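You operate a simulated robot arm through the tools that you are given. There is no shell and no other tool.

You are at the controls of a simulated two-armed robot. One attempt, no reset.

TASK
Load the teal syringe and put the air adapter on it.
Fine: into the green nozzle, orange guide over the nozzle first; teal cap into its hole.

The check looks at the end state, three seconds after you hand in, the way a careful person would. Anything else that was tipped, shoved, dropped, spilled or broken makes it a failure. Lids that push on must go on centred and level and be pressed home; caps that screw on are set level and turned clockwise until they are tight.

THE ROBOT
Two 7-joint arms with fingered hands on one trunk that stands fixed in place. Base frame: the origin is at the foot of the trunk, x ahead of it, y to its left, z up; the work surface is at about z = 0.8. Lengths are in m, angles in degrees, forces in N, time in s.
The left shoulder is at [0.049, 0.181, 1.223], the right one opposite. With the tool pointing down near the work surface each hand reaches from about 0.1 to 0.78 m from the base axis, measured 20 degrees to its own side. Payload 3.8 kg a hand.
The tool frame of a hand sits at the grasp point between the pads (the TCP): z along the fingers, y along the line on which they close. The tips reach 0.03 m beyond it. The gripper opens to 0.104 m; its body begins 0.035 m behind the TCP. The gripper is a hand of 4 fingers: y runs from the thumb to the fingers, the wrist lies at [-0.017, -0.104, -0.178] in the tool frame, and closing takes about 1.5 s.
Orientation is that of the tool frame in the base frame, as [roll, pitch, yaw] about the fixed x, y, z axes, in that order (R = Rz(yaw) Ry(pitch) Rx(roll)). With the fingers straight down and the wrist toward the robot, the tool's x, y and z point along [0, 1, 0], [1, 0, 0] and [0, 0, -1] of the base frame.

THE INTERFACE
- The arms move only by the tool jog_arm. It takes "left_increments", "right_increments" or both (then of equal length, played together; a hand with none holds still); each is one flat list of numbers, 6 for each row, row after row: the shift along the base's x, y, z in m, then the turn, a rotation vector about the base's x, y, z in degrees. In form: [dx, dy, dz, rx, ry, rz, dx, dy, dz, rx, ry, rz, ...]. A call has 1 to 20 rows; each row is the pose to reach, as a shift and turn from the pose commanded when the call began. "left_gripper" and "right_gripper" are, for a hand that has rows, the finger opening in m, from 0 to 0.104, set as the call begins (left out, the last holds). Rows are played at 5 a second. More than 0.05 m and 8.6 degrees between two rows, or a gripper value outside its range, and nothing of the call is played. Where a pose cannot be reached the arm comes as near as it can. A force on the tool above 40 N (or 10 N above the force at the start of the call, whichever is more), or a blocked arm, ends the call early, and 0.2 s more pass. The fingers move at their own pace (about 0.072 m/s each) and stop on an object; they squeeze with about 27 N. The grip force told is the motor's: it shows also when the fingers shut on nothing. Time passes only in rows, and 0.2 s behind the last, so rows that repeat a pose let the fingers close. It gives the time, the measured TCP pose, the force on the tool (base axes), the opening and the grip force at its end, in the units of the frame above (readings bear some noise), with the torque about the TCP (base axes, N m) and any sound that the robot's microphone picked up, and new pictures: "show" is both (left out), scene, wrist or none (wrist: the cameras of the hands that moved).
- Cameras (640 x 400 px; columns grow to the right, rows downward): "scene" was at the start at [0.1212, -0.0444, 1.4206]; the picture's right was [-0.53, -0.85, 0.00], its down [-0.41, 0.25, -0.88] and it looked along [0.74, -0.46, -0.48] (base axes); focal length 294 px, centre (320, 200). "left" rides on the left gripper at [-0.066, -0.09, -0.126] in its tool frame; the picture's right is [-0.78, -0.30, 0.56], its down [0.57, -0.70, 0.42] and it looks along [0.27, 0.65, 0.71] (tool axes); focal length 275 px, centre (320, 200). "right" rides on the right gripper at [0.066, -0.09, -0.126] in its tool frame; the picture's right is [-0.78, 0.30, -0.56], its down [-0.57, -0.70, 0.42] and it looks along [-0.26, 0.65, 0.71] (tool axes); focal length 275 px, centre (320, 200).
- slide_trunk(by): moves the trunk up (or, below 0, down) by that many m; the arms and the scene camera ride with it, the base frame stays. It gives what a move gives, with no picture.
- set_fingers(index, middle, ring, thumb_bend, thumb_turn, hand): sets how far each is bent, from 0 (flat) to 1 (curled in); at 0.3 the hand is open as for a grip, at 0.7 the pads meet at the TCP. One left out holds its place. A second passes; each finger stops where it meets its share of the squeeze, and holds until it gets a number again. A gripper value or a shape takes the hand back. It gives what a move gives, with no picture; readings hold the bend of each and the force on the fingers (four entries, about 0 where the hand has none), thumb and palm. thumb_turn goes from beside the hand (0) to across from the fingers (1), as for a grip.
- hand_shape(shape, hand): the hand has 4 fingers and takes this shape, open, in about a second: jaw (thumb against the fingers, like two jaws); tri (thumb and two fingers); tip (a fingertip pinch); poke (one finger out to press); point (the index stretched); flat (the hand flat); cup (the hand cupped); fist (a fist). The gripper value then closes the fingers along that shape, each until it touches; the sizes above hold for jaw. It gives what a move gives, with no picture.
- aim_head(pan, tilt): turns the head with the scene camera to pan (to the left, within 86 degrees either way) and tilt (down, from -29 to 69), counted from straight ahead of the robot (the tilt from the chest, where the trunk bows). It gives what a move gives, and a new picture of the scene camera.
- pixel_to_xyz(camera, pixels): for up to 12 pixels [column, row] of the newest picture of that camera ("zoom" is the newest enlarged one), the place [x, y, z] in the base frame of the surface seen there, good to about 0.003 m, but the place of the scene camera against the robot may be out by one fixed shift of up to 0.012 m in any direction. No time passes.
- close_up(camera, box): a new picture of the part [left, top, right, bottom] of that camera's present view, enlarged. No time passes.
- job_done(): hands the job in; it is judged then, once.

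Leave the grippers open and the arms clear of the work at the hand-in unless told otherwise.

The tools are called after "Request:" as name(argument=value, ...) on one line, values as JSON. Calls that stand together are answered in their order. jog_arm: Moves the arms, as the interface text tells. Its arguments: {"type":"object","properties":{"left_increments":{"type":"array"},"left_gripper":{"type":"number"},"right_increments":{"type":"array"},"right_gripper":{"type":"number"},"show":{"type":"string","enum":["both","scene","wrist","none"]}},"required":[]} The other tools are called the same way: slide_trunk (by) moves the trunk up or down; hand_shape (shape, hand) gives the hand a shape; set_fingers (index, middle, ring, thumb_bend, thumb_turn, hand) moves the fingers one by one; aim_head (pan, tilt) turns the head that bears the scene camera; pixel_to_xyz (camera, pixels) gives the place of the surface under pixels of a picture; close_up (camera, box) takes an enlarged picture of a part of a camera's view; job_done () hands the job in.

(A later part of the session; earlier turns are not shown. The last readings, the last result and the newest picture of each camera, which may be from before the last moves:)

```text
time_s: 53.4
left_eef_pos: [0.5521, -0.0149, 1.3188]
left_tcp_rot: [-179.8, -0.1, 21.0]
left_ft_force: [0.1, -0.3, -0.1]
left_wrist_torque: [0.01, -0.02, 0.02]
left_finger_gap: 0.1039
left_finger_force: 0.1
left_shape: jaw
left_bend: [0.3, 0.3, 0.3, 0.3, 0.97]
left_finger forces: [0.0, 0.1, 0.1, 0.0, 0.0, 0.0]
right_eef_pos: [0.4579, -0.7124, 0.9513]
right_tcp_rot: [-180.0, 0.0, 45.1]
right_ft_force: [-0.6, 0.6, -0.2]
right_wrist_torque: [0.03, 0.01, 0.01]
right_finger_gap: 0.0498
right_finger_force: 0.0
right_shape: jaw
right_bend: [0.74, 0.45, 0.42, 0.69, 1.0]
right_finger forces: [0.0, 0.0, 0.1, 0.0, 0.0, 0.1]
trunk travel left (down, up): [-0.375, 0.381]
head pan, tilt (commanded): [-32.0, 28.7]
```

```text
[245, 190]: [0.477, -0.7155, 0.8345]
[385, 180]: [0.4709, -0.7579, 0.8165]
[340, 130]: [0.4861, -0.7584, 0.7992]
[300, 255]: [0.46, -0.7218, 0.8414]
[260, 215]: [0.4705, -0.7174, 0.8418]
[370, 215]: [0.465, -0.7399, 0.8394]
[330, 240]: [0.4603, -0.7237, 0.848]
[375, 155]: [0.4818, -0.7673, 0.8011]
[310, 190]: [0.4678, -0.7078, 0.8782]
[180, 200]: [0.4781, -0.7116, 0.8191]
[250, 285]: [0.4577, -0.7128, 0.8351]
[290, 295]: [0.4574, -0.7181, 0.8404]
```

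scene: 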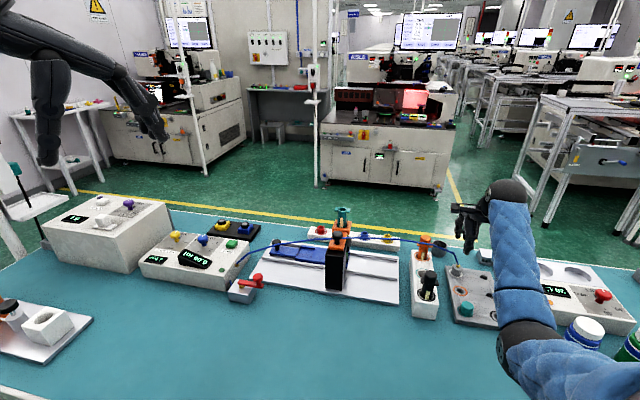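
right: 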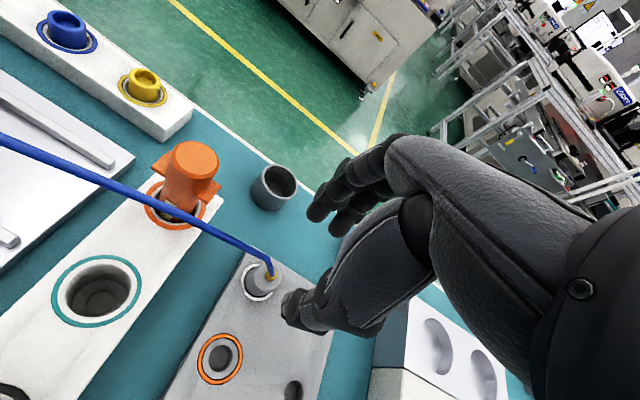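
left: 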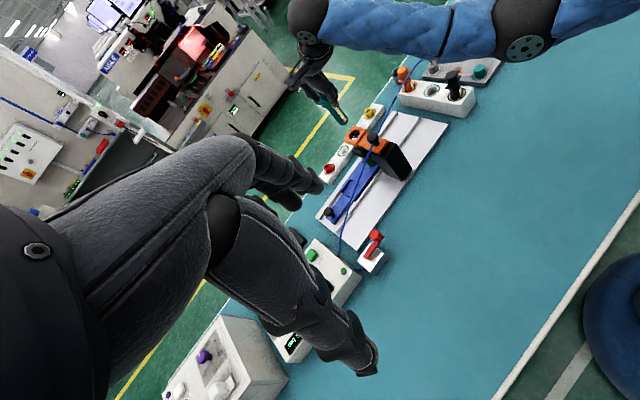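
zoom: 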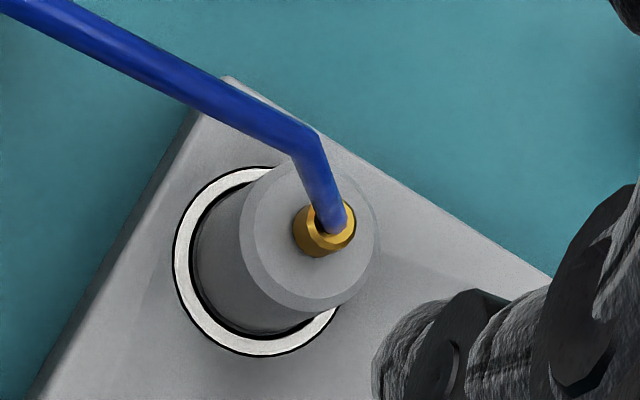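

Request:
pixel_to_xyz(camera="zoom", pixels=[[248, 235], [373, 235], [300, 303], [345, 290], [275, 183], [262, 275], [362, 185], [308, 262], [330, 285], [365, 260], [255, 205], [280, 200]])

Request:
pixel_to_xyz(camera="zoom", pixels=[[178, 262], [200, 318], [250, 350], [300, 338], [188, 215], [235, 176], [325, 320], [180, 240], [220, 335], [275, 348]])

```text
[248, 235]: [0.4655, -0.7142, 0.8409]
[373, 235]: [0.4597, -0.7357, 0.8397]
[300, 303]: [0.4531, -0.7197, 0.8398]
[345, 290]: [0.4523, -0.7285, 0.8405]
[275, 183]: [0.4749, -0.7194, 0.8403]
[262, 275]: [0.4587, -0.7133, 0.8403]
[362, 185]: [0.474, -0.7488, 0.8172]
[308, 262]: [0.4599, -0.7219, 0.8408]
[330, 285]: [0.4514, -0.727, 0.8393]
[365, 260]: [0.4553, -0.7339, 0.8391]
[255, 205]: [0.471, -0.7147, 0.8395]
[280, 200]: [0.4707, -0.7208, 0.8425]
```

```text
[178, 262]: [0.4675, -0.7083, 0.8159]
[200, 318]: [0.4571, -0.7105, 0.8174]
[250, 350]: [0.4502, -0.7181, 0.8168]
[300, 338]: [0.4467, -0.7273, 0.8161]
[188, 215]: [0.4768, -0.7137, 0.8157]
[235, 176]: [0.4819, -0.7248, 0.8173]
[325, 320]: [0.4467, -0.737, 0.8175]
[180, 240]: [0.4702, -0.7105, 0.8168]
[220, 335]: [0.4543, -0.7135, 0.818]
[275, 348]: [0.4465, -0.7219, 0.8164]
```

Adapter centre ≈(0.464,−0.725), top z 0.8405. I shift the hand to (0.4625,−0.7245), then descend to TCP z≈0.872 and look before the last step.

Request:
jog_arm(right_increments=[0.0035, -0.0085, 0, 0, 0, 0, 0.0035, -0.0085, -0.03, 0, 0, 0, 0.0035, -0.0085, -0.06, 0, 0, 0, 0.0035, -0.0085, -0.08, 0, 0, 0], show="none")

Request:
close_up(camera="right", box=[240, 190, 380, 310])

Request:
close_up(camera="left", box=[390, 20, 470, 90])

```text
time_s: 54.4
left_eef_pos: [0.5534, -0.0145, 1.3177]
left_tcp_rot: [-179.9, 0.1, 21.0]
left_ft_force: [0.2, -0.6, -0.1]
left_wrist_torque: [0.04, 0.04, -0.01]
left_finger_gap: 0.1037
left_finger_force: 0.0
left_shape: jaw
left_bend: [0.3, 0.3, 0.3, 0.3, 0.97]
left_finger forces: [0.0, 0.0, 0.0, 0.0, 0.0, 0.0]
right_eef_pos: [0.4605, -0.7235, 0.8685]
right_tcp_rot: [179.9, 0.0, 45.0]
right_ft_force: [-0.7, -0.7, -0.1]
right_wrist_torque: [0.01, -0.02, -0.01]
right_finger_gap: 0.0497
right_finger_force: 0.0
right_shape: jaw
right_bend: [0.74, 0.45, 0.42, 0.69, 1.0]
right_finger forces: [0.1, 0.0, 0.0, 0.1, 0.0, 0.1]
trunk travel left (down, up): [-0.375, 0.381]
head pan, tilt (commanded): [-32.0, 28.7]
```

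```text
3.33 times, centred on (310, 250) of right
```

zoom: 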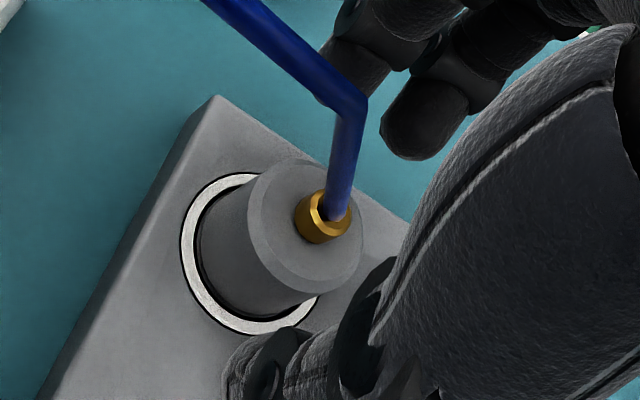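

```text
5.71 times, centred on (430, 55) of left
```

zoom: 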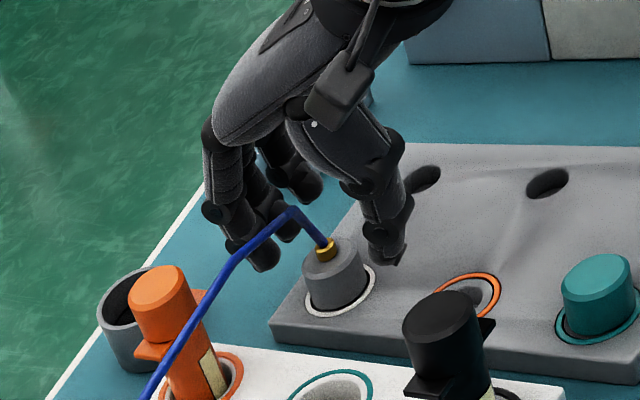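

The adapter sits midway between fingers and thumb. I lower 2 cm more (TCP z≈0.851, tips ≈0.823 above the plate at 0.8165) and close.

Request:
jog_arm(right_increments=[0, 0, -0.01, 0, 0, 0, 0, 0, -0.016, 0, 0, 0, 0, 0, -0.0205, 0, 0, 0, 0, 0, -0.0205, 0, 0, 0], show="none")

Request:
close_up(camera="right", box=[240, 190, 380, 310])

```text
time_s: 55.4
left_eef_pos: [0.5521, -0.0135, 1.3197]
left_tcp_rot: [-179.8, 0.0, 21.0]
left_ft_force: [0.4, 0.2, 0.0]
left_wrist_torque: [-0.02, -0.01, -0.03]
left_finger_gap: 0.1038
left_finger_force: 0.1
left_shape: jaw
left_bend: [0.3, 0.3, 0.3, 0.3, 0.97]
left_finger forces: [0.0, 0.0, 0.0, 0.0, 0.0, 0.0]
right_eef_pos: [0.4616, -0.7247, 0.851]
right_tcp_rot: [-180.0, 0.0, 45.0]
right_ft_force: [0.2, 0.2, -0.2]
right_wrist_torque: [-0.04, 0.04, 0.04]
right_finger_gap: 0.0495
right_finger_force: 0.1
right_shape: jaw
right_bend: [0.74, 0.45, 0.42, 0.69, 1.0]
right_finger forces: [0.0, 0.0, 0.1, 0.0, 0.0, 0.1]
trunk travel left (down, up): [-0.375, 0.381]
head pan, tilt (commanded): [-32.0, 28.7]
```

```text
3.33 times, centred on (310, 250) of right
```

zoom: 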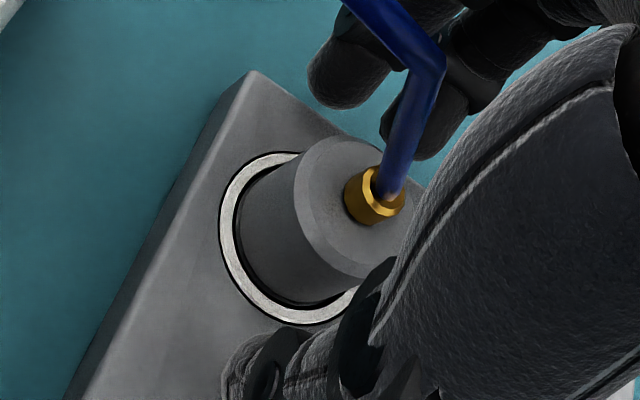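

No contact force. Closing the fingers on the adapter body.

Request:
jog_arm(right_increments=[0, 0, 0, 0, 0, 0, 0, 0, 0, 0, 0, 0, 0, 0, 0, 0, 0, 0, 0, 0, 0, 0, 0, 0, 0, 0, 0, 0, 0, 0, 0, 0, 0, 0, 0, 0, 0, 0, 0, 0, 0, 0, 0, 0, 0, 0, 0, 0], right_gripper=0, show="none")

Request:
close_up(camera="right", box=[240, 190, 380, 310])

Request:
close_up(camera="left", box=[390, 20, 470, 90])

```text
time_s: 57.2
left_eef_pos: [0.5526, -0.0144, 1.3183]
left_tcp_rot: [-179.9, -0.1, 20.9]
left_ft_force: [0.3, 0.3, -0.2]
left_wrist_torque: [-0.01, -0.01, -0.05]
left_finger_gap: 0.1038
left_finger_force: 0.1
left_shape: jaw
left_bend: [0.3, 0.3, 0.3, 0.3, 0.97]
left_finger forces: [0.0, 0.1, 0.2, 0.0, 0.0, 0.1]
right_eef_pos: [0.4618, -0.7241, 0.8509]
right_tcp_rot: [180.0, 0.0, 45.0]
right_ft_force: [-0.7, 0.2, -0.5]
right_wrist_torque: [-0.02, 0.0, -0.01]
right_finger_gap: 0.0203
right_finger_force: 27.0
right_shape: jaw
right_bend: [0.73, 0.6, 0.71, 0.75, 1.0]
right_finger forces: [14.5, 8.8, 0.0, 0.1, 22.6, 0.1]
trunk travel left (down, up): [-0.375, 0.381]
head pan, tilt (commanded): [-32.0, 28.7]
```

```text
3.33 times, centred on (310, 250) of right
```

zoom: 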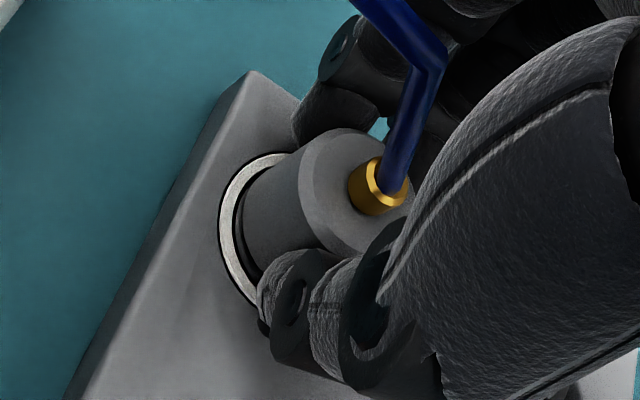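

```text
5.71 times, centred on (430, 55) of left
```

zoom: 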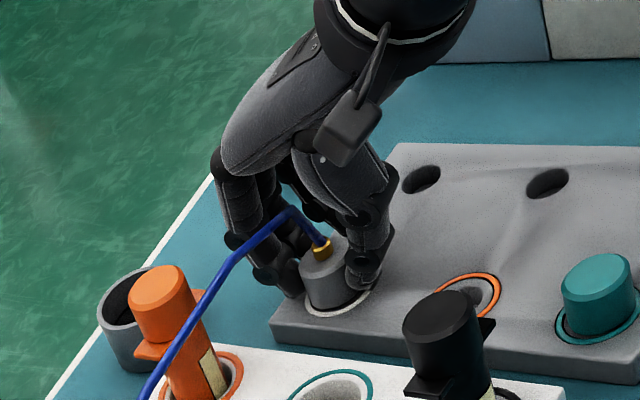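

The adapter is gripped (index 14.5, middle 8.8, thumb 22.6 N). I lift it slowly 3 cm, then on to z≈0.95.

Request:
jog_arm(right_increments=[0, 0, 0.004, 0, 0, 0, 0, 0, 0.01, 0, 0, 0, 0, 0, 0.02, 0, 0, 0, 0, 0, 0.035, 0, 0, 0, 0, 0, 0.06, 0, 0, 0, 0, 0, 0.09, 0, 0, 0, 0, 0, 0.11, 0, 0, 0], show="both")

Request:
close_up(camera="right", box=[240, 190, 380, 310])

Request:
close_up(camera="left", box=[380, 10, 460, 80])

```text
time_s: 58.8
left_eef_pos: [0.5539, -0.015, 1.319]
left_tcp_rot: [-179.9, 0.0, 21.0]
left_ft_force: [0.1, -0.1, 0.3]
left_wrist_torque: [0.02, -0.01, -0.03]
left_finger_gap: 0.1036
left_finger_force: 0.1
left_shape: jaw
left_bend: [0.3, 0.3, 0.3, 0.3, 0.97]
left_finger forces: [0.0, 0.0, 0.0, 0.0, 0.1, 0.1]
right_eef_pos: [0.4629, -0.7223, 0.9609]
right_tcp_rot: [-179.9, 0.0, 45.1]
right_ft_force: [0.0, 0.7, -1.1]
right_wrist_torque: [0.0, -0.02, 0.03]
right_finger_gap: 0.0206
right_finger_force: 27.1
right_shape: jaw
right_bend: [0.73, 0.6, 0.65, 0.75, 1.0]
right_finger forces: [14.6, 8.9, 0.0, 0.0, 22.5, 0.0]
trunk travel left (down, up): [-0.375, 0.381]
head pan, tilt (commanded): [-32.0, 28.7]
```

scene: 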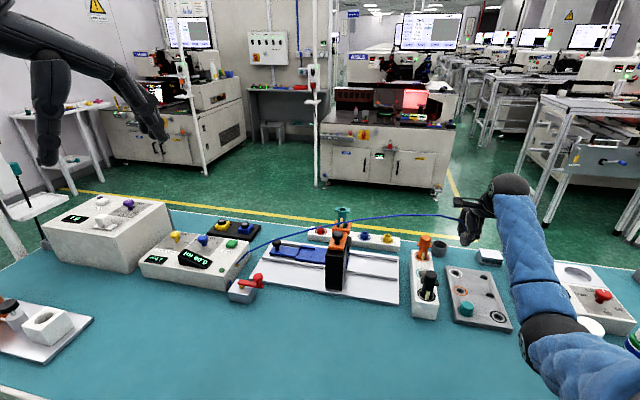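
right: 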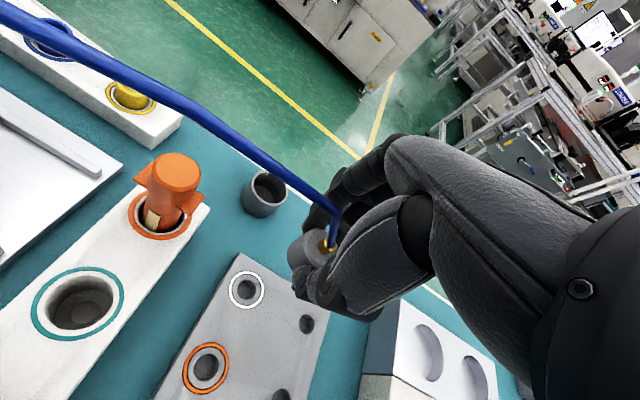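

```text
3.33 times, centred on (310, 250) of right
```

zoom: 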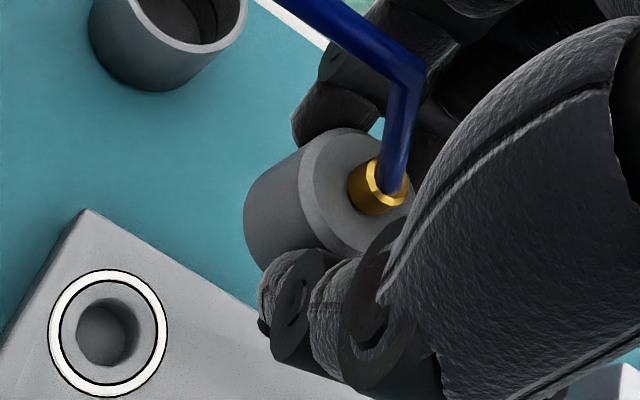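

```text
5.71 times, centred on (420, 45) of left
```

zoom: 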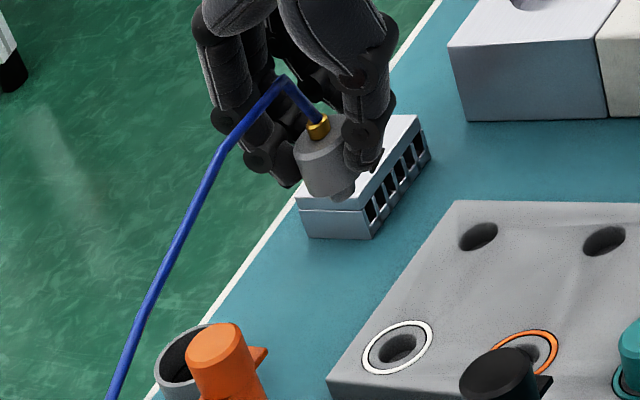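

The adapter is out, hose following. I measure its position and level in the hand: top disc centre near (355,192) of the right zoom.

Request:
close_up(camera="right", box=[290, 220, 350, 280])

Request:
pixel_to_xyz(camera="zoom", pixels=[[190, 180], [205, 110], [250, 60], [300, 75], [210, 240], [250, 285], [235, 160], [240, 220], [270, 100], [275, 250], [130, 200], [160, 140]])

```text
6.67 times, centred on (320, 250) of right
```

zoom: 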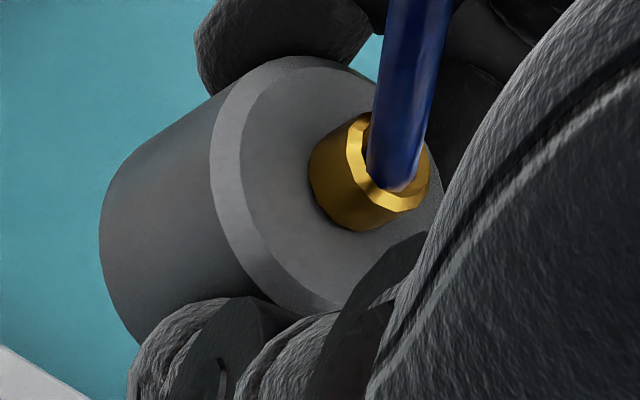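

```text
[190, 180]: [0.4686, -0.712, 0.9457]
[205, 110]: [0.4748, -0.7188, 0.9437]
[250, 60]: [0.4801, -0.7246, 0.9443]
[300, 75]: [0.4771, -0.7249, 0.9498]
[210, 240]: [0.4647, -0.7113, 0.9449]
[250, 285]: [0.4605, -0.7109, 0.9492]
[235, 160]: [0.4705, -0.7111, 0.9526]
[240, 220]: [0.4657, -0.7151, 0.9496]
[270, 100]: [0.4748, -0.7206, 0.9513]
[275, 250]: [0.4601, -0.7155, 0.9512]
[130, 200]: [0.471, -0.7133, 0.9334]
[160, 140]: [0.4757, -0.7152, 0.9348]
```

Adapter top centre ≈(0.4655,−0.722) with TCP (0.4625,−0.7245), i.e. the same offset (+3, +2 mm) that the syringe showed when released. So TCP (0.6843,−0.4773) should put it over the rim. I lift to z 1.085 and carry it over.

Request:
jog_arm(right_increments=[0, 0, 0.04, 0, 0, 0, 0, 0, 0.08, 0, 0, 0, 0, 0, 0.124, 0, 0, 0, 0.0246, 0.0275, 0.124, 0, 0, 0, 0.0493, 0.055, 0.124, 0, 0, 0, 0.0739, 0.0824, 0.124, 0, 0, 0, 0.0986, 0.11, 0.124, 0, 0, 0, 0.1232, 0.1373, 0.124, 0, 0, 0, 0.1479, 0.1648, 0.124, 0, 0, 0, 0.1725, 0.1923, 0.124, 0, 0, 0, 0.1972, 0.22, 0.124, 0, 0, 0, 0.2218, 0.2472, 0.124, 0, 0, 0, 0.2218, 0.2472, 0.124, 0, 0, 0], show="both")

Request:
close_up(camera="right", box=[220, 200, 360, 320])

Request:
close_up(camera="left", box=[310, 70, 390, 150])

```text
time_s: 61.6
left_eef_pos: [0.5525, -0.0158, 1.3186]
left_tcp_rot: [-179.9, 0.1, 21.0]
left_ft_force: [0.0, 0.1, 1.1]
left_wrist_torque: [0.0, 0.0, -0.02]
left_finger_gap: 0.1037
left_finger_force: 0.0
left_shape: jaw
left_bend: [0.3, 0.3, 0.3, 0.3, 0.97]
left_finger forces: [0.1, 0.0, 0.1, 0.0, 0.0, 0.1]
right_eef_pos: [0.6853, -0.4751, 1.0864]
right_tcp_rot: [179.9, 0.0, 45.0]
right_ft_force: [-1.2, -0.4, 0.2]
right_wrist_torque: [-0.02, 0.01, -0.02]
right_finger_gap: 0.02
right_finger_force: 26.5
right_shape: jaw
right_bend: [0.73, 0.6, 0.65, 0.75, 1.0]
right_finger forces: [14.7, 9.3, 0.0, 0.0, 22.5, 0.0]
trunk travel left (down, up): [-0.375, 0.381]
head pan, tilt (commanded): [-32.0, 28.7]
```

scene: 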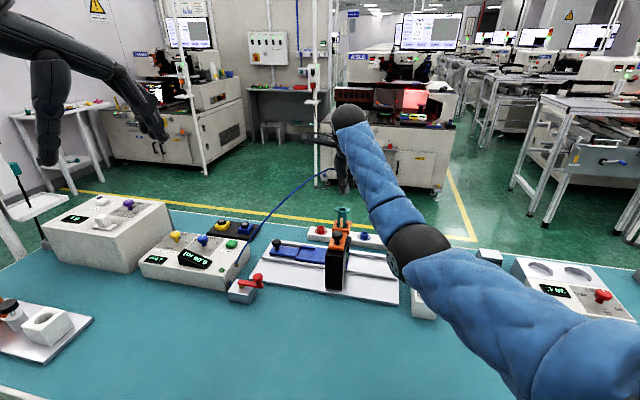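
right: 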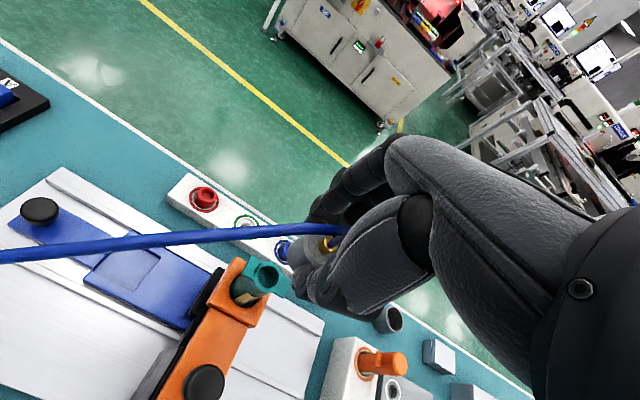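

```text
3.33 times, centred on (290, 260) of right
```

zoom: 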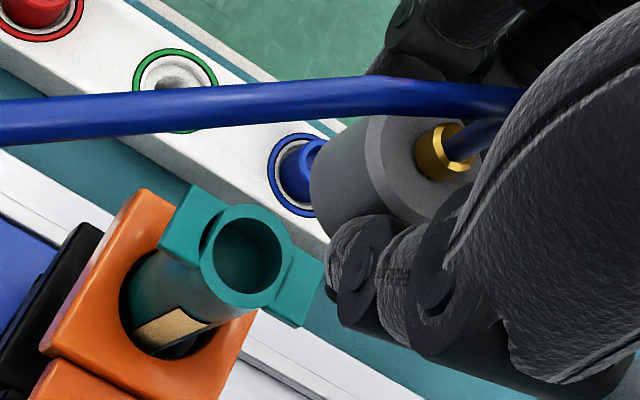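

```text
5.00 times, centred on (350, 110) of left
```

zoom: 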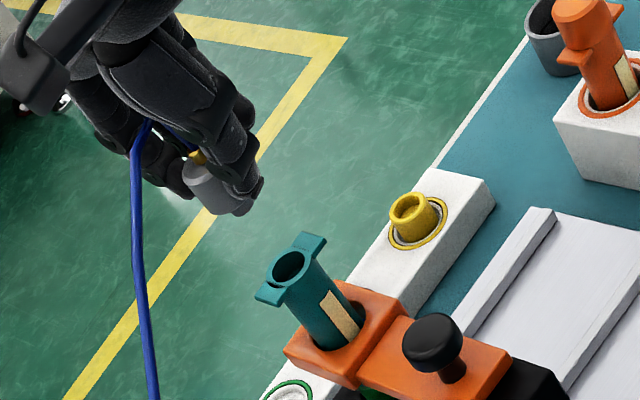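

I measure rim and adapter in the same picture: rim points around (246,255); adapter disc edge points (370,165), (395,122), (405,215), etc.

Request:
close_up(camera="right", box=[220, 200, 360, 320])

Request:
pixel_to_xyz(camera="zoom", pixels=[[205, 258], [288, 252], [245, 210], [247, 302], [216, 226], [277, 289], [275, 222], [215, 288]])

Request:
pixel_to_xyz(camera="zoom", pixels=[[370, 155], [385, 122], [410, 118], [378, 190], [400, 212], [415, 220], [390, 160], [400, 190], [395, 140], [330, 170], [345, 200], [340, 140]])

Request:
close_up(camera="right", box=[285, 215, 355, 285])

```text
3.33 times, centred on (290, 260) of right
```

zoom: 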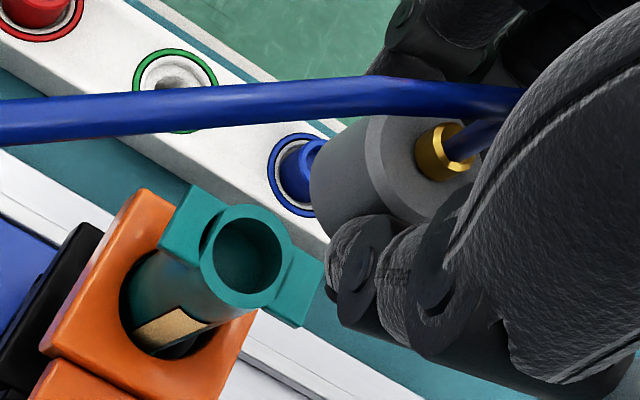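

```text
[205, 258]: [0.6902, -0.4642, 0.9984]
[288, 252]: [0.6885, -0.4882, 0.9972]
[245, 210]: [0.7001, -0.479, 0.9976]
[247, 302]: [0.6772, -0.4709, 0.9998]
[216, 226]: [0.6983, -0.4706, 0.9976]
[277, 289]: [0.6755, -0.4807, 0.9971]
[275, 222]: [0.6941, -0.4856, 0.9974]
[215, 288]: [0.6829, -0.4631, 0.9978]
```

```text
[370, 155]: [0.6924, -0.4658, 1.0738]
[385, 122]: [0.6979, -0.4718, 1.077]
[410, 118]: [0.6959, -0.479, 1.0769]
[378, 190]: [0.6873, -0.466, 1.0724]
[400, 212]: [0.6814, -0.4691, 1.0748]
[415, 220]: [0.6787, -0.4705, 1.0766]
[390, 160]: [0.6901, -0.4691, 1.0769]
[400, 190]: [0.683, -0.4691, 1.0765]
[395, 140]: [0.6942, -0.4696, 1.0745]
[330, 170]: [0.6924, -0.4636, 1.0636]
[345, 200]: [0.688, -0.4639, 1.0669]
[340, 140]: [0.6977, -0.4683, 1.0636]
```

```text
5.71 times, centred on (320, 250) of right
```

zoom: 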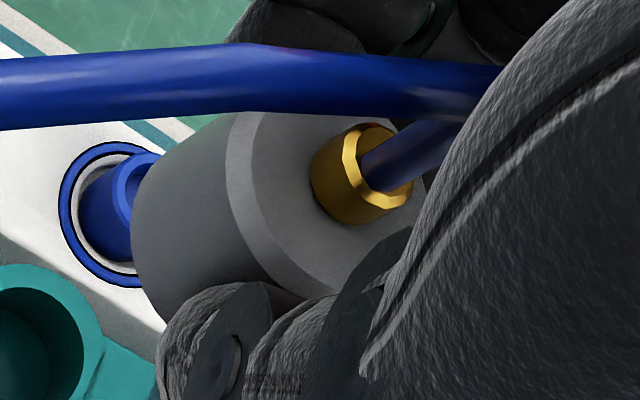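

Rim centre ≈(0.688,−0.4753); adapter ≈(0.688,−0.476): within about 1 mm. I lower to TCP z≈1.052 (plug just above the rim) and check from both cameras.

Request:
jog_arm(right_increments=[0, 0.0005, -0.012, 0, 0, 0, 0, 0.0005, -0.024, 0, 0, 0, 0, 0.0005, -0.033, 0, 0, 0], show="none")

Request:
close_up(camera="right", box=[240, 200, 360, 310])

Request:
close_up(camera="left", box=[325, 80, 385, 140])

```text
time_s: 62.4
left_eef_pos: [0.5527, -0.0148, 1.3184]
left_tcp_rot: [-180.0, 0.0, 20.9]
left_ft_force: [-0.2, -0.5, 0.2]
left_wrist_torque: [0.01, -0.03, 0.02]
left_finger_gap: 0.1036
left_finger_force: 0.0
left_shape: jaw
left_bend: [0.3, 0.3, 0.3, 0.3, 0.97]
left_finger forces: [0.1, 0.0, 0.1, 0.0, 0.0, 0.1]
right_eef_pos: [0.6844, -0.4739, 1.0533]
right_tcp_rot: [179.9, 0.1, 45.0]
right_ft_force: [0.2, -0.1, -0.2]
right_wrist_torque: [0.0, -0.01, 0.02]
right_finger_gap: 0.0205
right_finger_force: 27.5
right_shape: jaw
right_bend: [0.73, 0.6, 0.65, 0.75, 1.0]
right_finger forces: [14.8, 9.3, 0.0, 0.0, 22.5, 0.0]
trunk travel left (down, up): [-0.375, 0.381]
head pan, tilt (commanded): [-32.0, 28.7]
```

```text
3.64 times, centred on (300, 255) of right
```

zoom: 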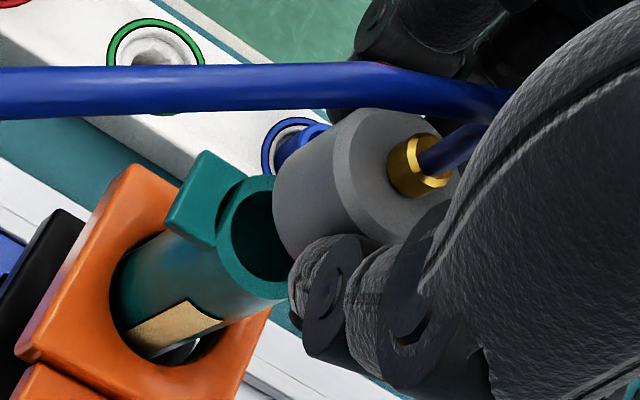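

```text
6.67 times, centred on (355, 110) of left
```

zoom: 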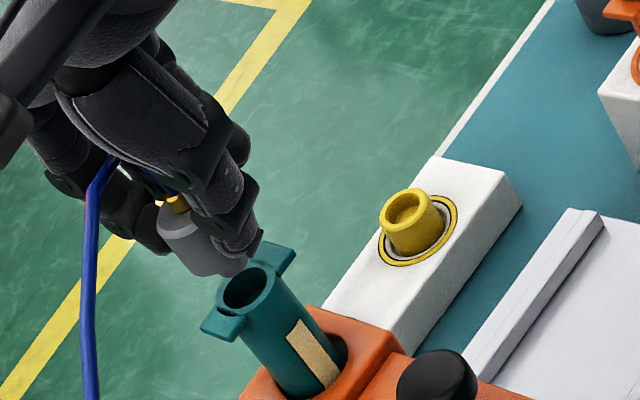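

I zoom closer from the left to compare the adapter's axis with the rim.

Request:
close_up(camera="left", box=[335, 95, 365, 125])

Request:
pixel_to_xyz(camera="zoom", pixels=[[170, 150], [200, 200], [150, 110], [230, 220], [260, 230], [210, 250], [285, 290], [345, 240], [300, 345], [390, 290], [250, 180], [120, 140]])

```text
13.33 times, centred on (350, 110) of left
```

zoom: 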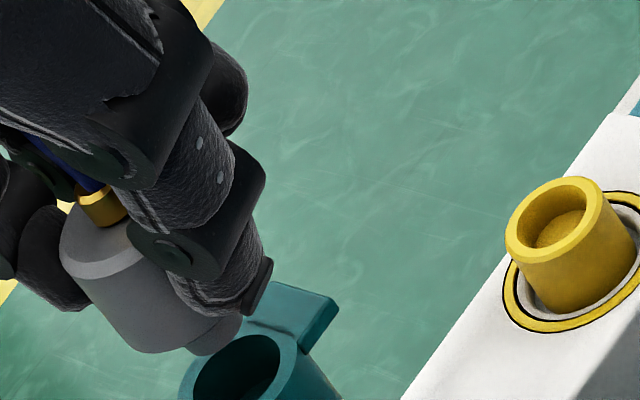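

```text
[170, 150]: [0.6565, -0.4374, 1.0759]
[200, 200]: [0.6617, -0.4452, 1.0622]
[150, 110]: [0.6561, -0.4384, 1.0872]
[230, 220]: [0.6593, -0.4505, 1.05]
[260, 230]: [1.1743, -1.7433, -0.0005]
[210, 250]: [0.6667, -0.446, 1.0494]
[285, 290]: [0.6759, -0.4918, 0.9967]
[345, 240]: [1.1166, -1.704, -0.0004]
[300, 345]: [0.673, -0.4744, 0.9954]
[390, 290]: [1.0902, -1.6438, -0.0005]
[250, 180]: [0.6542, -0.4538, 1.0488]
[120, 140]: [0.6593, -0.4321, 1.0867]
```

The two views disagree by a few mm on the offset, so I measure the brass fitting and adapter edge directly in both views.

Request:
close_up(camera="left", box=[330, 95, 360, 125])

Request:
pixel_to_xyz(camera="zoom", pixels=[[160, 205], [170, 215], [180, 205], [150, 200], [135, 245], [160, 270], [200, 300], [230, 320], [275, 335], [280, 345], [180, 240], [215, 335]])

Request:
close_up(camera="right", box=[270, 210, 350, 290])

Request:
pixel_to_xyz(camera="zoom", pixels=[[330, 170], [345, 190], [360, 150], [320, 190], [270, 130], [240, 150], [240, 200], [290, 250], [310, 265], [280, 170], [160, 180], [300, 215]])

```text
13.33 times, centred on (345, 110) of left
```

zoom: 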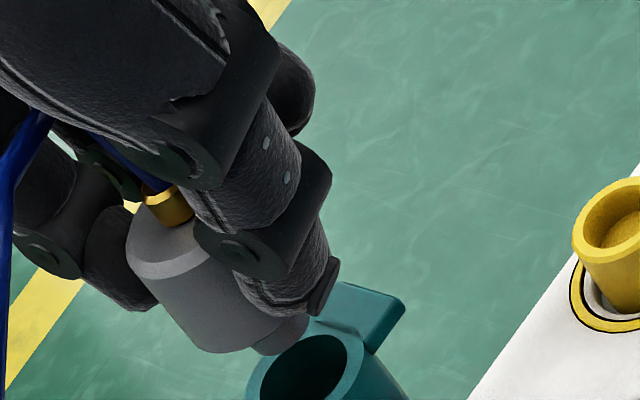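

```text
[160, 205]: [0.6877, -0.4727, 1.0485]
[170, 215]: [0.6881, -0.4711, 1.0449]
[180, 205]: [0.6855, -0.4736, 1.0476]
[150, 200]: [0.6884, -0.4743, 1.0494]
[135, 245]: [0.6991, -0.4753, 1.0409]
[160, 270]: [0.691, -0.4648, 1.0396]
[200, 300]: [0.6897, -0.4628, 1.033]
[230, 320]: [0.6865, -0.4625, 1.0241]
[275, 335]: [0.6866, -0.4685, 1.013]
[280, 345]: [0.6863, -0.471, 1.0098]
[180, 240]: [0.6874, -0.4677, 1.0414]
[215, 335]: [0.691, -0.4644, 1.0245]
```

```text
5.00 times, centred on (310, 250) of right
```

zoom: 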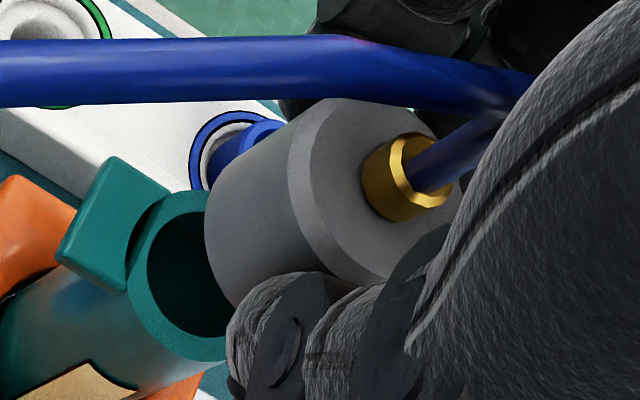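

```text
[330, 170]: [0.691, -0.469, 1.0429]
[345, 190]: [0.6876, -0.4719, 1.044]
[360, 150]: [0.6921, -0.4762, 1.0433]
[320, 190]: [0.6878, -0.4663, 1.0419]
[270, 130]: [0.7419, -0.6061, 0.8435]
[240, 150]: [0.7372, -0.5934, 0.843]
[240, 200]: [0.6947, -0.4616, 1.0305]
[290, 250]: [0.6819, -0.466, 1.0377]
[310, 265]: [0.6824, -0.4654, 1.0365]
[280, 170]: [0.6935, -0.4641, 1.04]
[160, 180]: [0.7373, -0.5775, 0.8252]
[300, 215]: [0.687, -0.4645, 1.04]
```

Request:
close_up(camera="left", box=[335, 105, 370, 140])

Request:
pixel_to_xyz(camera="zoom", pixels=[[170, 235], [185, 215], [195, 265], [225, 260], [258, 238], [280, 205], [283, 180], [265, 165], [150, 270], [270, 140], [318, 155], [130, 250]])

```text
11.43 times, centred on (352, 122) of left
```

zoom: 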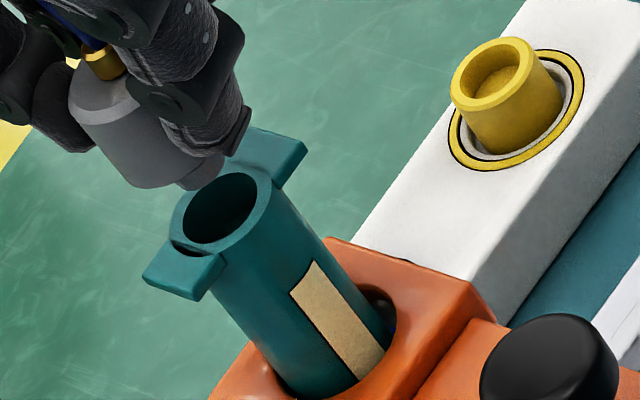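

```text
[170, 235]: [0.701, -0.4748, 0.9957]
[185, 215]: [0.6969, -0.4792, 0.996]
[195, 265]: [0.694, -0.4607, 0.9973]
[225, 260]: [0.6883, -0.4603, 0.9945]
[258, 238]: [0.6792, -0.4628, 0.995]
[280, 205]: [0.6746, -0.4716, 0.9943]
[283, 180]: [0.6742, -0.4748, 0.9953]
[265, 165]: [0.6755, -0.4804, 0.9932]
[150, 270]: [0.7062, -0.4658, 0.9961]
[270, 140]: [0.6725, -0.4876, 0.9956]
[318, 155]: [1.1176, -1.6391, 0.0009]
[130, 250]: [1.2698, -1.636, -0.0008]
```

Both cameras now agree: adapter ≈(0.689,−0.477), rim ≈(0.688,−0.475). I correct by (−0.5 mm, +1.5 mm) and go down: first to TCP 1.040, then 1.5 mm steps with force watch (plug enters at ≈1.038, seats at ≈1.031).

Request:
jog_arm(right_increments=[-0.0005, 0.0015, 0, 0, 0, 0, -0.0005, 0.0015, -0.006, 0, 0, 0, -0.0005, 0.0015, -0.012, 0, 0, 0, -0.0005, 0.0015, -0.0135, 0, 0, 0, -0.0005, 0.0015, -0.015, 0, 0, 0, -0.0005, 0.0015, -0.0165, 0, 0, 0], show="none")

Request:
close_up(camera="left", box=[335, 95, 370, 130])

Request:
close_up(camera="right", box=[260, 200, 350, 290])

```text
time_s: 63.8
left_eef_pos: [0.5525, -0.0145, 1.3184]
left_tcp_rot: [-179.9, 0.0, 21.1]
left_ft_force: [-0.2, 0.4, -1.1]
left_wrist_torque: [0.01, 0.0, 0.0]
left_finger_gap: 0.1039
left_finger_force: 0.0
left_shape: jaw
left_bend: [0.3, 0.3, 0.3, 0.3, 0.97]
left_finger forces: [0.0, 0.0, 0.0, 0.1, 0.0, 0.0]
right_eef_pos: [0.6843, -0.4742, 1.0355]
right_tcp_rot: [179.9, 0.0, 44.9]
right_ft_force: [0.6, 0.1, -0.5]
right_wrist_torque: [-0.02, -0.01, 0.0]
right_finger_gap: 0.0203
right_finger_force: 27.0
right_shape: jaw
right_bend: [0.73, 0.6, 0.65, 0.75, 1.0]
right_finger forces: [14.9, 9.3, 0.0, 0.0, 22.5, 0.0]
trunk travel left (down, up): [-0.375, 0.381]
head pan, tilt (commanded): [-32.0, 28.7]
```

```text
11.43 times, centred on (352, 112) of left
```

zoom: 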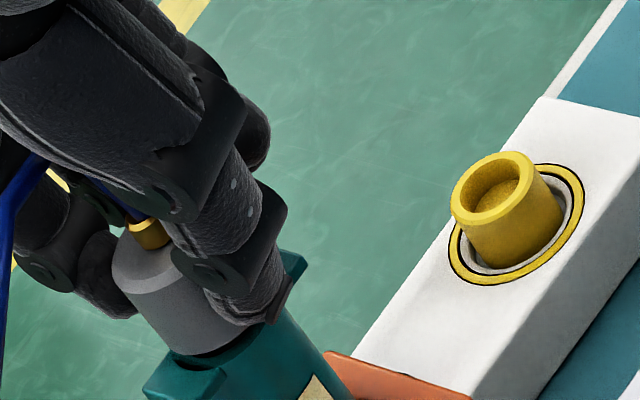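

```text
4.44 times, centred on (305, 245) of right
```

zoom: 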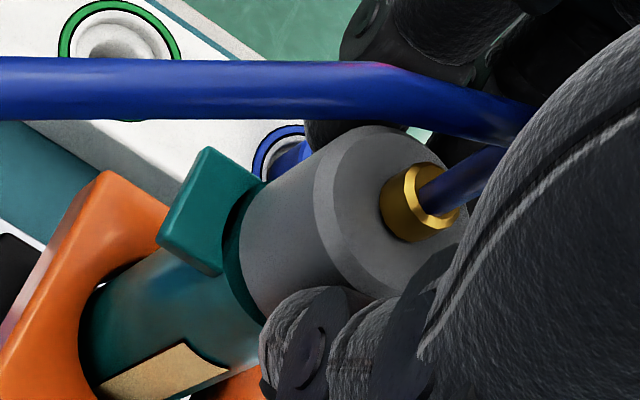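

The plug has entered the barrel mouth without force; adapter and barrel look concentric. I continue down in 1 mm steps until it seats.

Request:
jog_arm(right_increments=[0, 0, -0.001, 0, 0, 0, 0, 0, -0.002, 0, 0, 0, 0, 0, -0.003, 0, 0, 0, 0, 0, -0.004, 0, 0, 0, 0, 0, -0.005, 0, 0, 0], show="none")

Request:
close_up(camera="left", box=[335, 95, 370, 130])

Request:
close_up(camera="right", box=[260, 200, 350, 290])

```text
time_s: 65.0
left_eef_pos: [0.5522, -0.0143, 1.318]
left_tcp_rot: [-179.9, 0.0, 21.1]
left_ft_force: [-0.1, -0.4, -0.2]
left_wrist_torque: [0.0, -0.02, -0.02]
left_finger_gap: 0.1038
left_finger_force: 0.1
left_shape: jaw
left_bend: [0.3, 0.3, 0.3, 0.3, 0.97]
left_finger forces: [0.1, 0.0, 0.0, 0.1, 0.0, 0.0]
right_eef_pos: [0.6829, -0.4737, 1.0325]
right_tcp_rot: [179.9, 0.0, 45.1]
right_ft_force: [0.5, 0.3, 5.6]
right_wrist_torque: [-0.07, -0.09, 0.01]
right_finger_gap: 0.0205
right_finger_force: 27.3
right_shape: jaw
right_bend: [0.73, 0.6, 0.65, 0.75, 1.0]
right_finger forces: [15.4, 9.6, 0.0, 0.1, 22.9, 0.0]
trunk travel left (down, up): [-0.375, 0.381]
head pan, tilt (commanded): [-32.0, 28.7]
```

```text
11.43 times, centred on (352, 112) of left
```

zoom: 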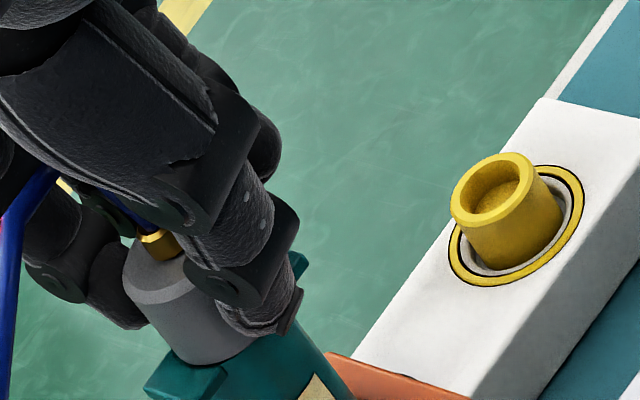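

```text
4.44 times, centred on (305, 245) of right
```

zoom: 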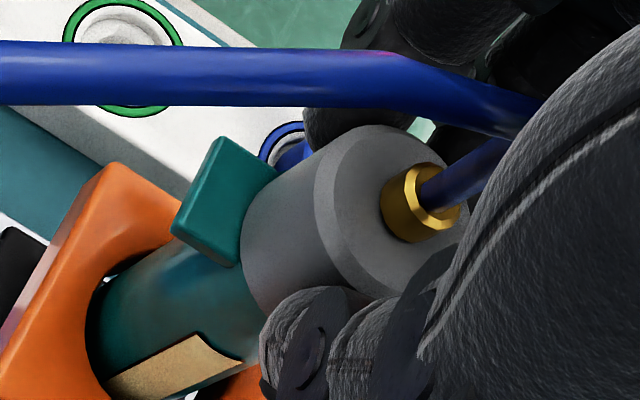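

Contact at 5.6 N where seating was expected; the adapter body meets the barrel rim. I press it home with 3 mm more command (expect ~15–20 N).

Request:
jog_arm(right_increments=[0, 0, -0.001, 0, 0, 0, 0, 0, -0.002, 0, 0, 0, 0, 0, -0.003, 0, 0, 0, 0, 0, -0.003, 0, 0, 0], show="none")

Request:
close_up(camera="left", box=[335, 95, 370, 130])

Request:
close_up(camera="right", box=[260, 200, 350, 290])

```text
time_s: 66.0
left_eef_pos: [0.5519, -0.0128, 1.3187]
left_tcp_rot: [-179.9, -0.1, 21.0]
left_ft_force: [0.6, -0.6, -0.4]
left_wrist_torque: [0.01, -0.02, -0.02]
left_finger_gap: 0.1038
left_finger_force: 0.0
left_shape: jaw
left_bend: [0.3, 0.3, 0.3, 0.3, 0.97]
left_finger forces: [0.0, 0.0, 0.0, 0.0, 0.0, 0.1]
right_eef_pos: [0.682, -0.473, 1.0298]
right_tcp_rot: [179.7, 0.0, 45.0]
right_ft_force: [1.0, 0.9, 14.6]
right_wrist_torque: [-0.15, -0.15, 0.03]
right_finger_gap: 0.0207
right_finger_force: 26.8
right_shape: jaw
right_bend: [0.73, 0.6, 0.65, 0.75, 1.0]
right_finger forces: [16.4, 11.3, 0.1, 0.0, 24.8, 0.0]
trunk travel left (down, up): [-0.375, 0.381]
head pan, tilt (commanded): [-32.0, 28.7]
```

```text
11.43 times, centred on (352, 112) of left
```

zoom: 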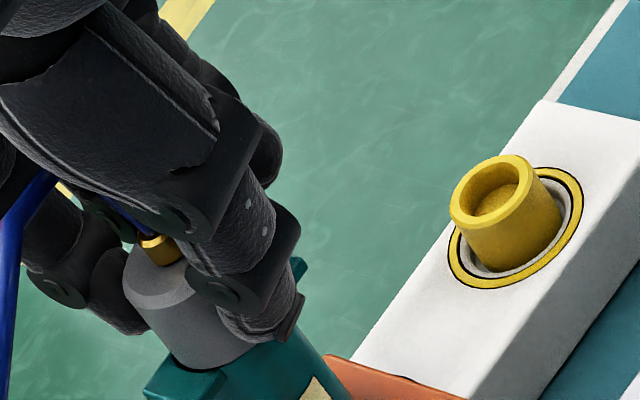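

```text
4.44 times, centred on (305, 245) of right
```

zoom: 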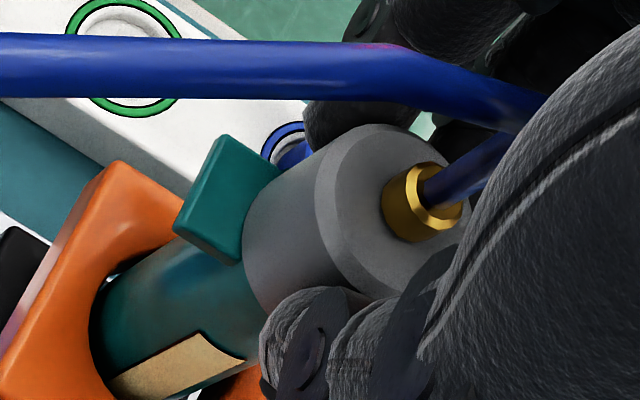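

Pressed with 14.6 N and it no longer moves; body flush on the rim in both views. I relieve the push by 3 mm and open to 0.045.

Request:
jog_arm(right_increments=[0, 0, 0.002, 0, 0, 0, 0, 0, 0.003, 0, 0, 0], show="none")

Request:
jog_arm(right_increments=[0, 0, 0, 0, 0, 0, 0, 0, 0, 0, 0, 0, 0, 0, 0, 0, 0, 0, 0, 0, 0, 0, 0, 0, 0, 0, 0, 0, 0, 0], right_gripper=0.045, show="none")

Request:
close_up(camera="left", box=[330, 90, 380, 140])

Request:
close_up(camera="right", box=[260, 200, 350, 290])

```text
time_s: 66.6
left_eef_pos: [0.5519, -0.0129, 1.3187]
left_tcp_rot: [-180.0, 0.0, 21.1]
left_ft_force: [-0.9, 0.1, -0.3]
left_wrist_torque: [0.0, -0.04, 0.0]
left_finger_gap: 0.1036
left_finger_force: 0.0
left_shape: jaw
left_bend: [0.3, 0.3, 0.3, 0.3, 0.97]
left_finger forces: [0.0, 0.0, 0.0, 0.1, 0.1, 0.1]
right_eef_pos: [0.6833, -0.4729, 1.0308]
right_tcp_rot: [179.8, 0.0, 45.0]
right_ft_force: [1.2, 0.1, 11.6]
right_wrist_torque: [-0.11, -0.16, -0.01]
right_finger_gap: 0.021
right_finger_force: 26.7
right_shape: jaw
right_bend: [0.73, 0.6, 0.65, 0.75, 1.0]
right_finger forces: [16.6, 11.1, 0.1, 0.0, 24.5, 0.1]
trunk travel left (down, up): [-0.375, 0.381]
head pan, tilt (commanded): [-32.0, 28.7]
```

```text
time_s: 67.8
left_eef_pos: [0.5533, -0.014, 1.3186]
left_tcp_rot: [-179.8, 0.1, 21.1]
left_ft_force: [-0.1, -0.4, 0.3]
left_wrist_torque: [-0.01, -0.03, -0.02]
left_finger_gap: 0.1036
left_finger_force: 0.0
left_shape: jaw
left_bend: [0.3, 0.3, 0.3, 0.3, 0.97]
left_finger forces: [0.0, 0.0, 0.1, 0.1, 0.0, 0.1]
right_eef_pos: [0.6839, -0.4732, 1.0293]
right_tcp_rot: [-180.0, 0.0, 45.0]
right_ft_force: [-0.1, -0.4, 0.1]
right_wrist_torque: [0.02, -0.01, -0.01]
right_finger_gap: 0.0446
right_finger_force: 0.1
right_shape: jaw
right_bend: [0.74, 0.47, 0.44, 0.71, 1.0]
right_finger forces: [0.0, 0.1, 0.1, 0.0, 0.0, 0.0]
trunk travel left (down, up): [-0.375, 0.381]
head pan, tilt (commanded): [-32.0, 28.7]
```

```text
8.00 times, centred on (355, 115) of left
```

zoom: 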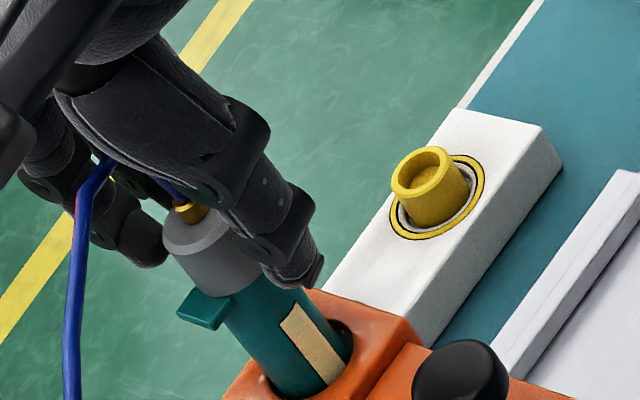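

```text
4.44 times, centred on (305, 245) of right
```

zoom: 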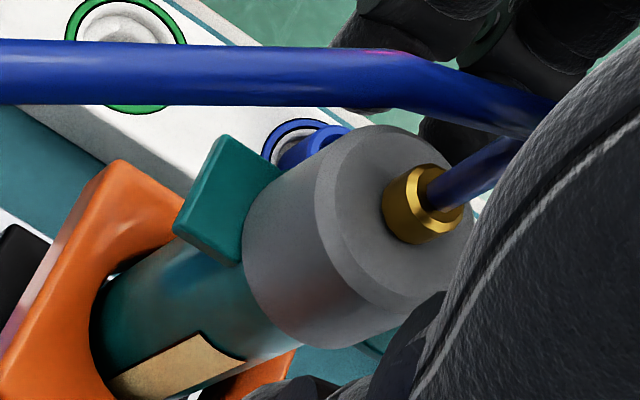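

The adapter stays put on the syringe, fingers free. I lift the hand straight up slowly (the hose leaves through the open side between thumb and fingers), 12 cm.

Request:
jog_arm(right_increments=[0, 0, 0.005, 0, 0, 0, 0, 0, 0.012, 0, 0, 0, 0, 0, 0.02, 0, 0, 0, 0, 0, 0.03, 0, 0, 0, 0, 0, 0.045, 0, 0, 0, 0, 0, 0.065, 0, 0, 0, 0, 0, 0.09, 0, 0, 0, 0, 0, 0.12, 0, 0, 0], show="both")

Request:
close_up(camera="left", box=[320, 80, 390, 150])

Request:
close_up(camera="right", box=[180, 210, 320, 330])

```text
time_s: 69.6
left_eef_pos: [0.5523, -0.013, 1.319]
left_tcp_rot: [-179.9, 0.0, 20.9]
left_ft_force: [0.7, -0.4, -0.4]
left_wrist_torque: [-0.03, -0.03, 0.01]
left_finger_gap: 0.1037
left_finger_force: 0.2
left_shape: jaw
left_bend: [0.3, 0.3, 0.3, 0.3, 0.97]
left_finger forces: [0.0, 0.0, 0.1, 0.0, 0.1, 0.0]
right_eef_pos: [0.6827, -0.4758, 1.1521]
right_tcp_rot: [179.9, 0.2, 45.0]
right_ft_force: [-0.7, -0.2, -0.2]
right_wrist_torque: [0.02, -0.01, 0.01]
right_finger_gap: 0.0445
right_finger_force: 0.0
right_shape: jaw
right_bend: [0.74, 0.47, 0.44, 0.71, 1.0]
right_finger forces: [0.0, 0.0, 0.1, 0.0, 0.0, 0.0]
trunk travel left (down, up): [-0.375, 0.381]
head pan, tilt (commanded): [-32.0, 28.7]
```

scene: 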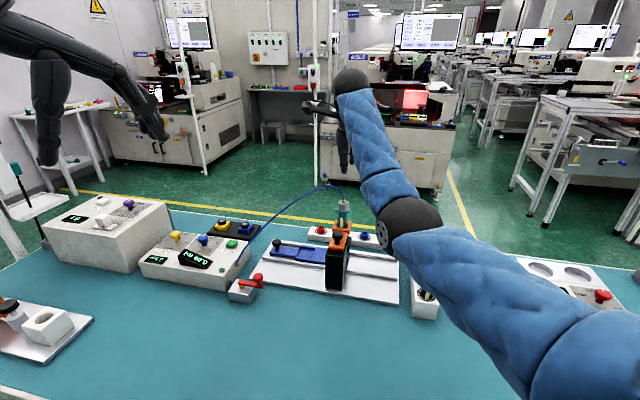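
right: 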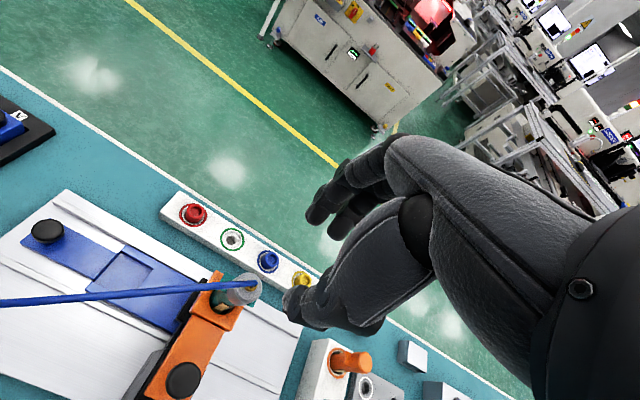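

```text
5.71 times, centred on (355, 115) of left
```

zoom: 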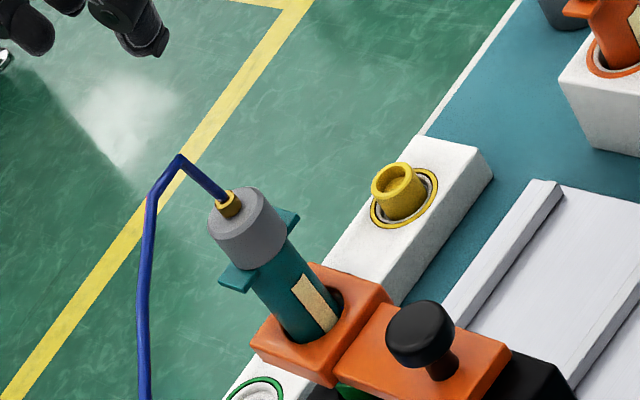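

```text
3.33 times, centred on (250, 270) of right
```

zoom: 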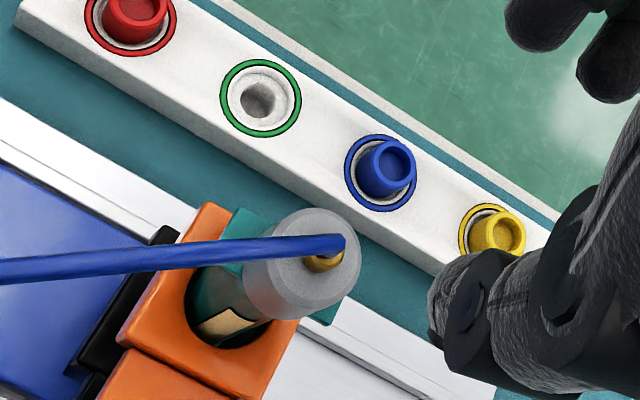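

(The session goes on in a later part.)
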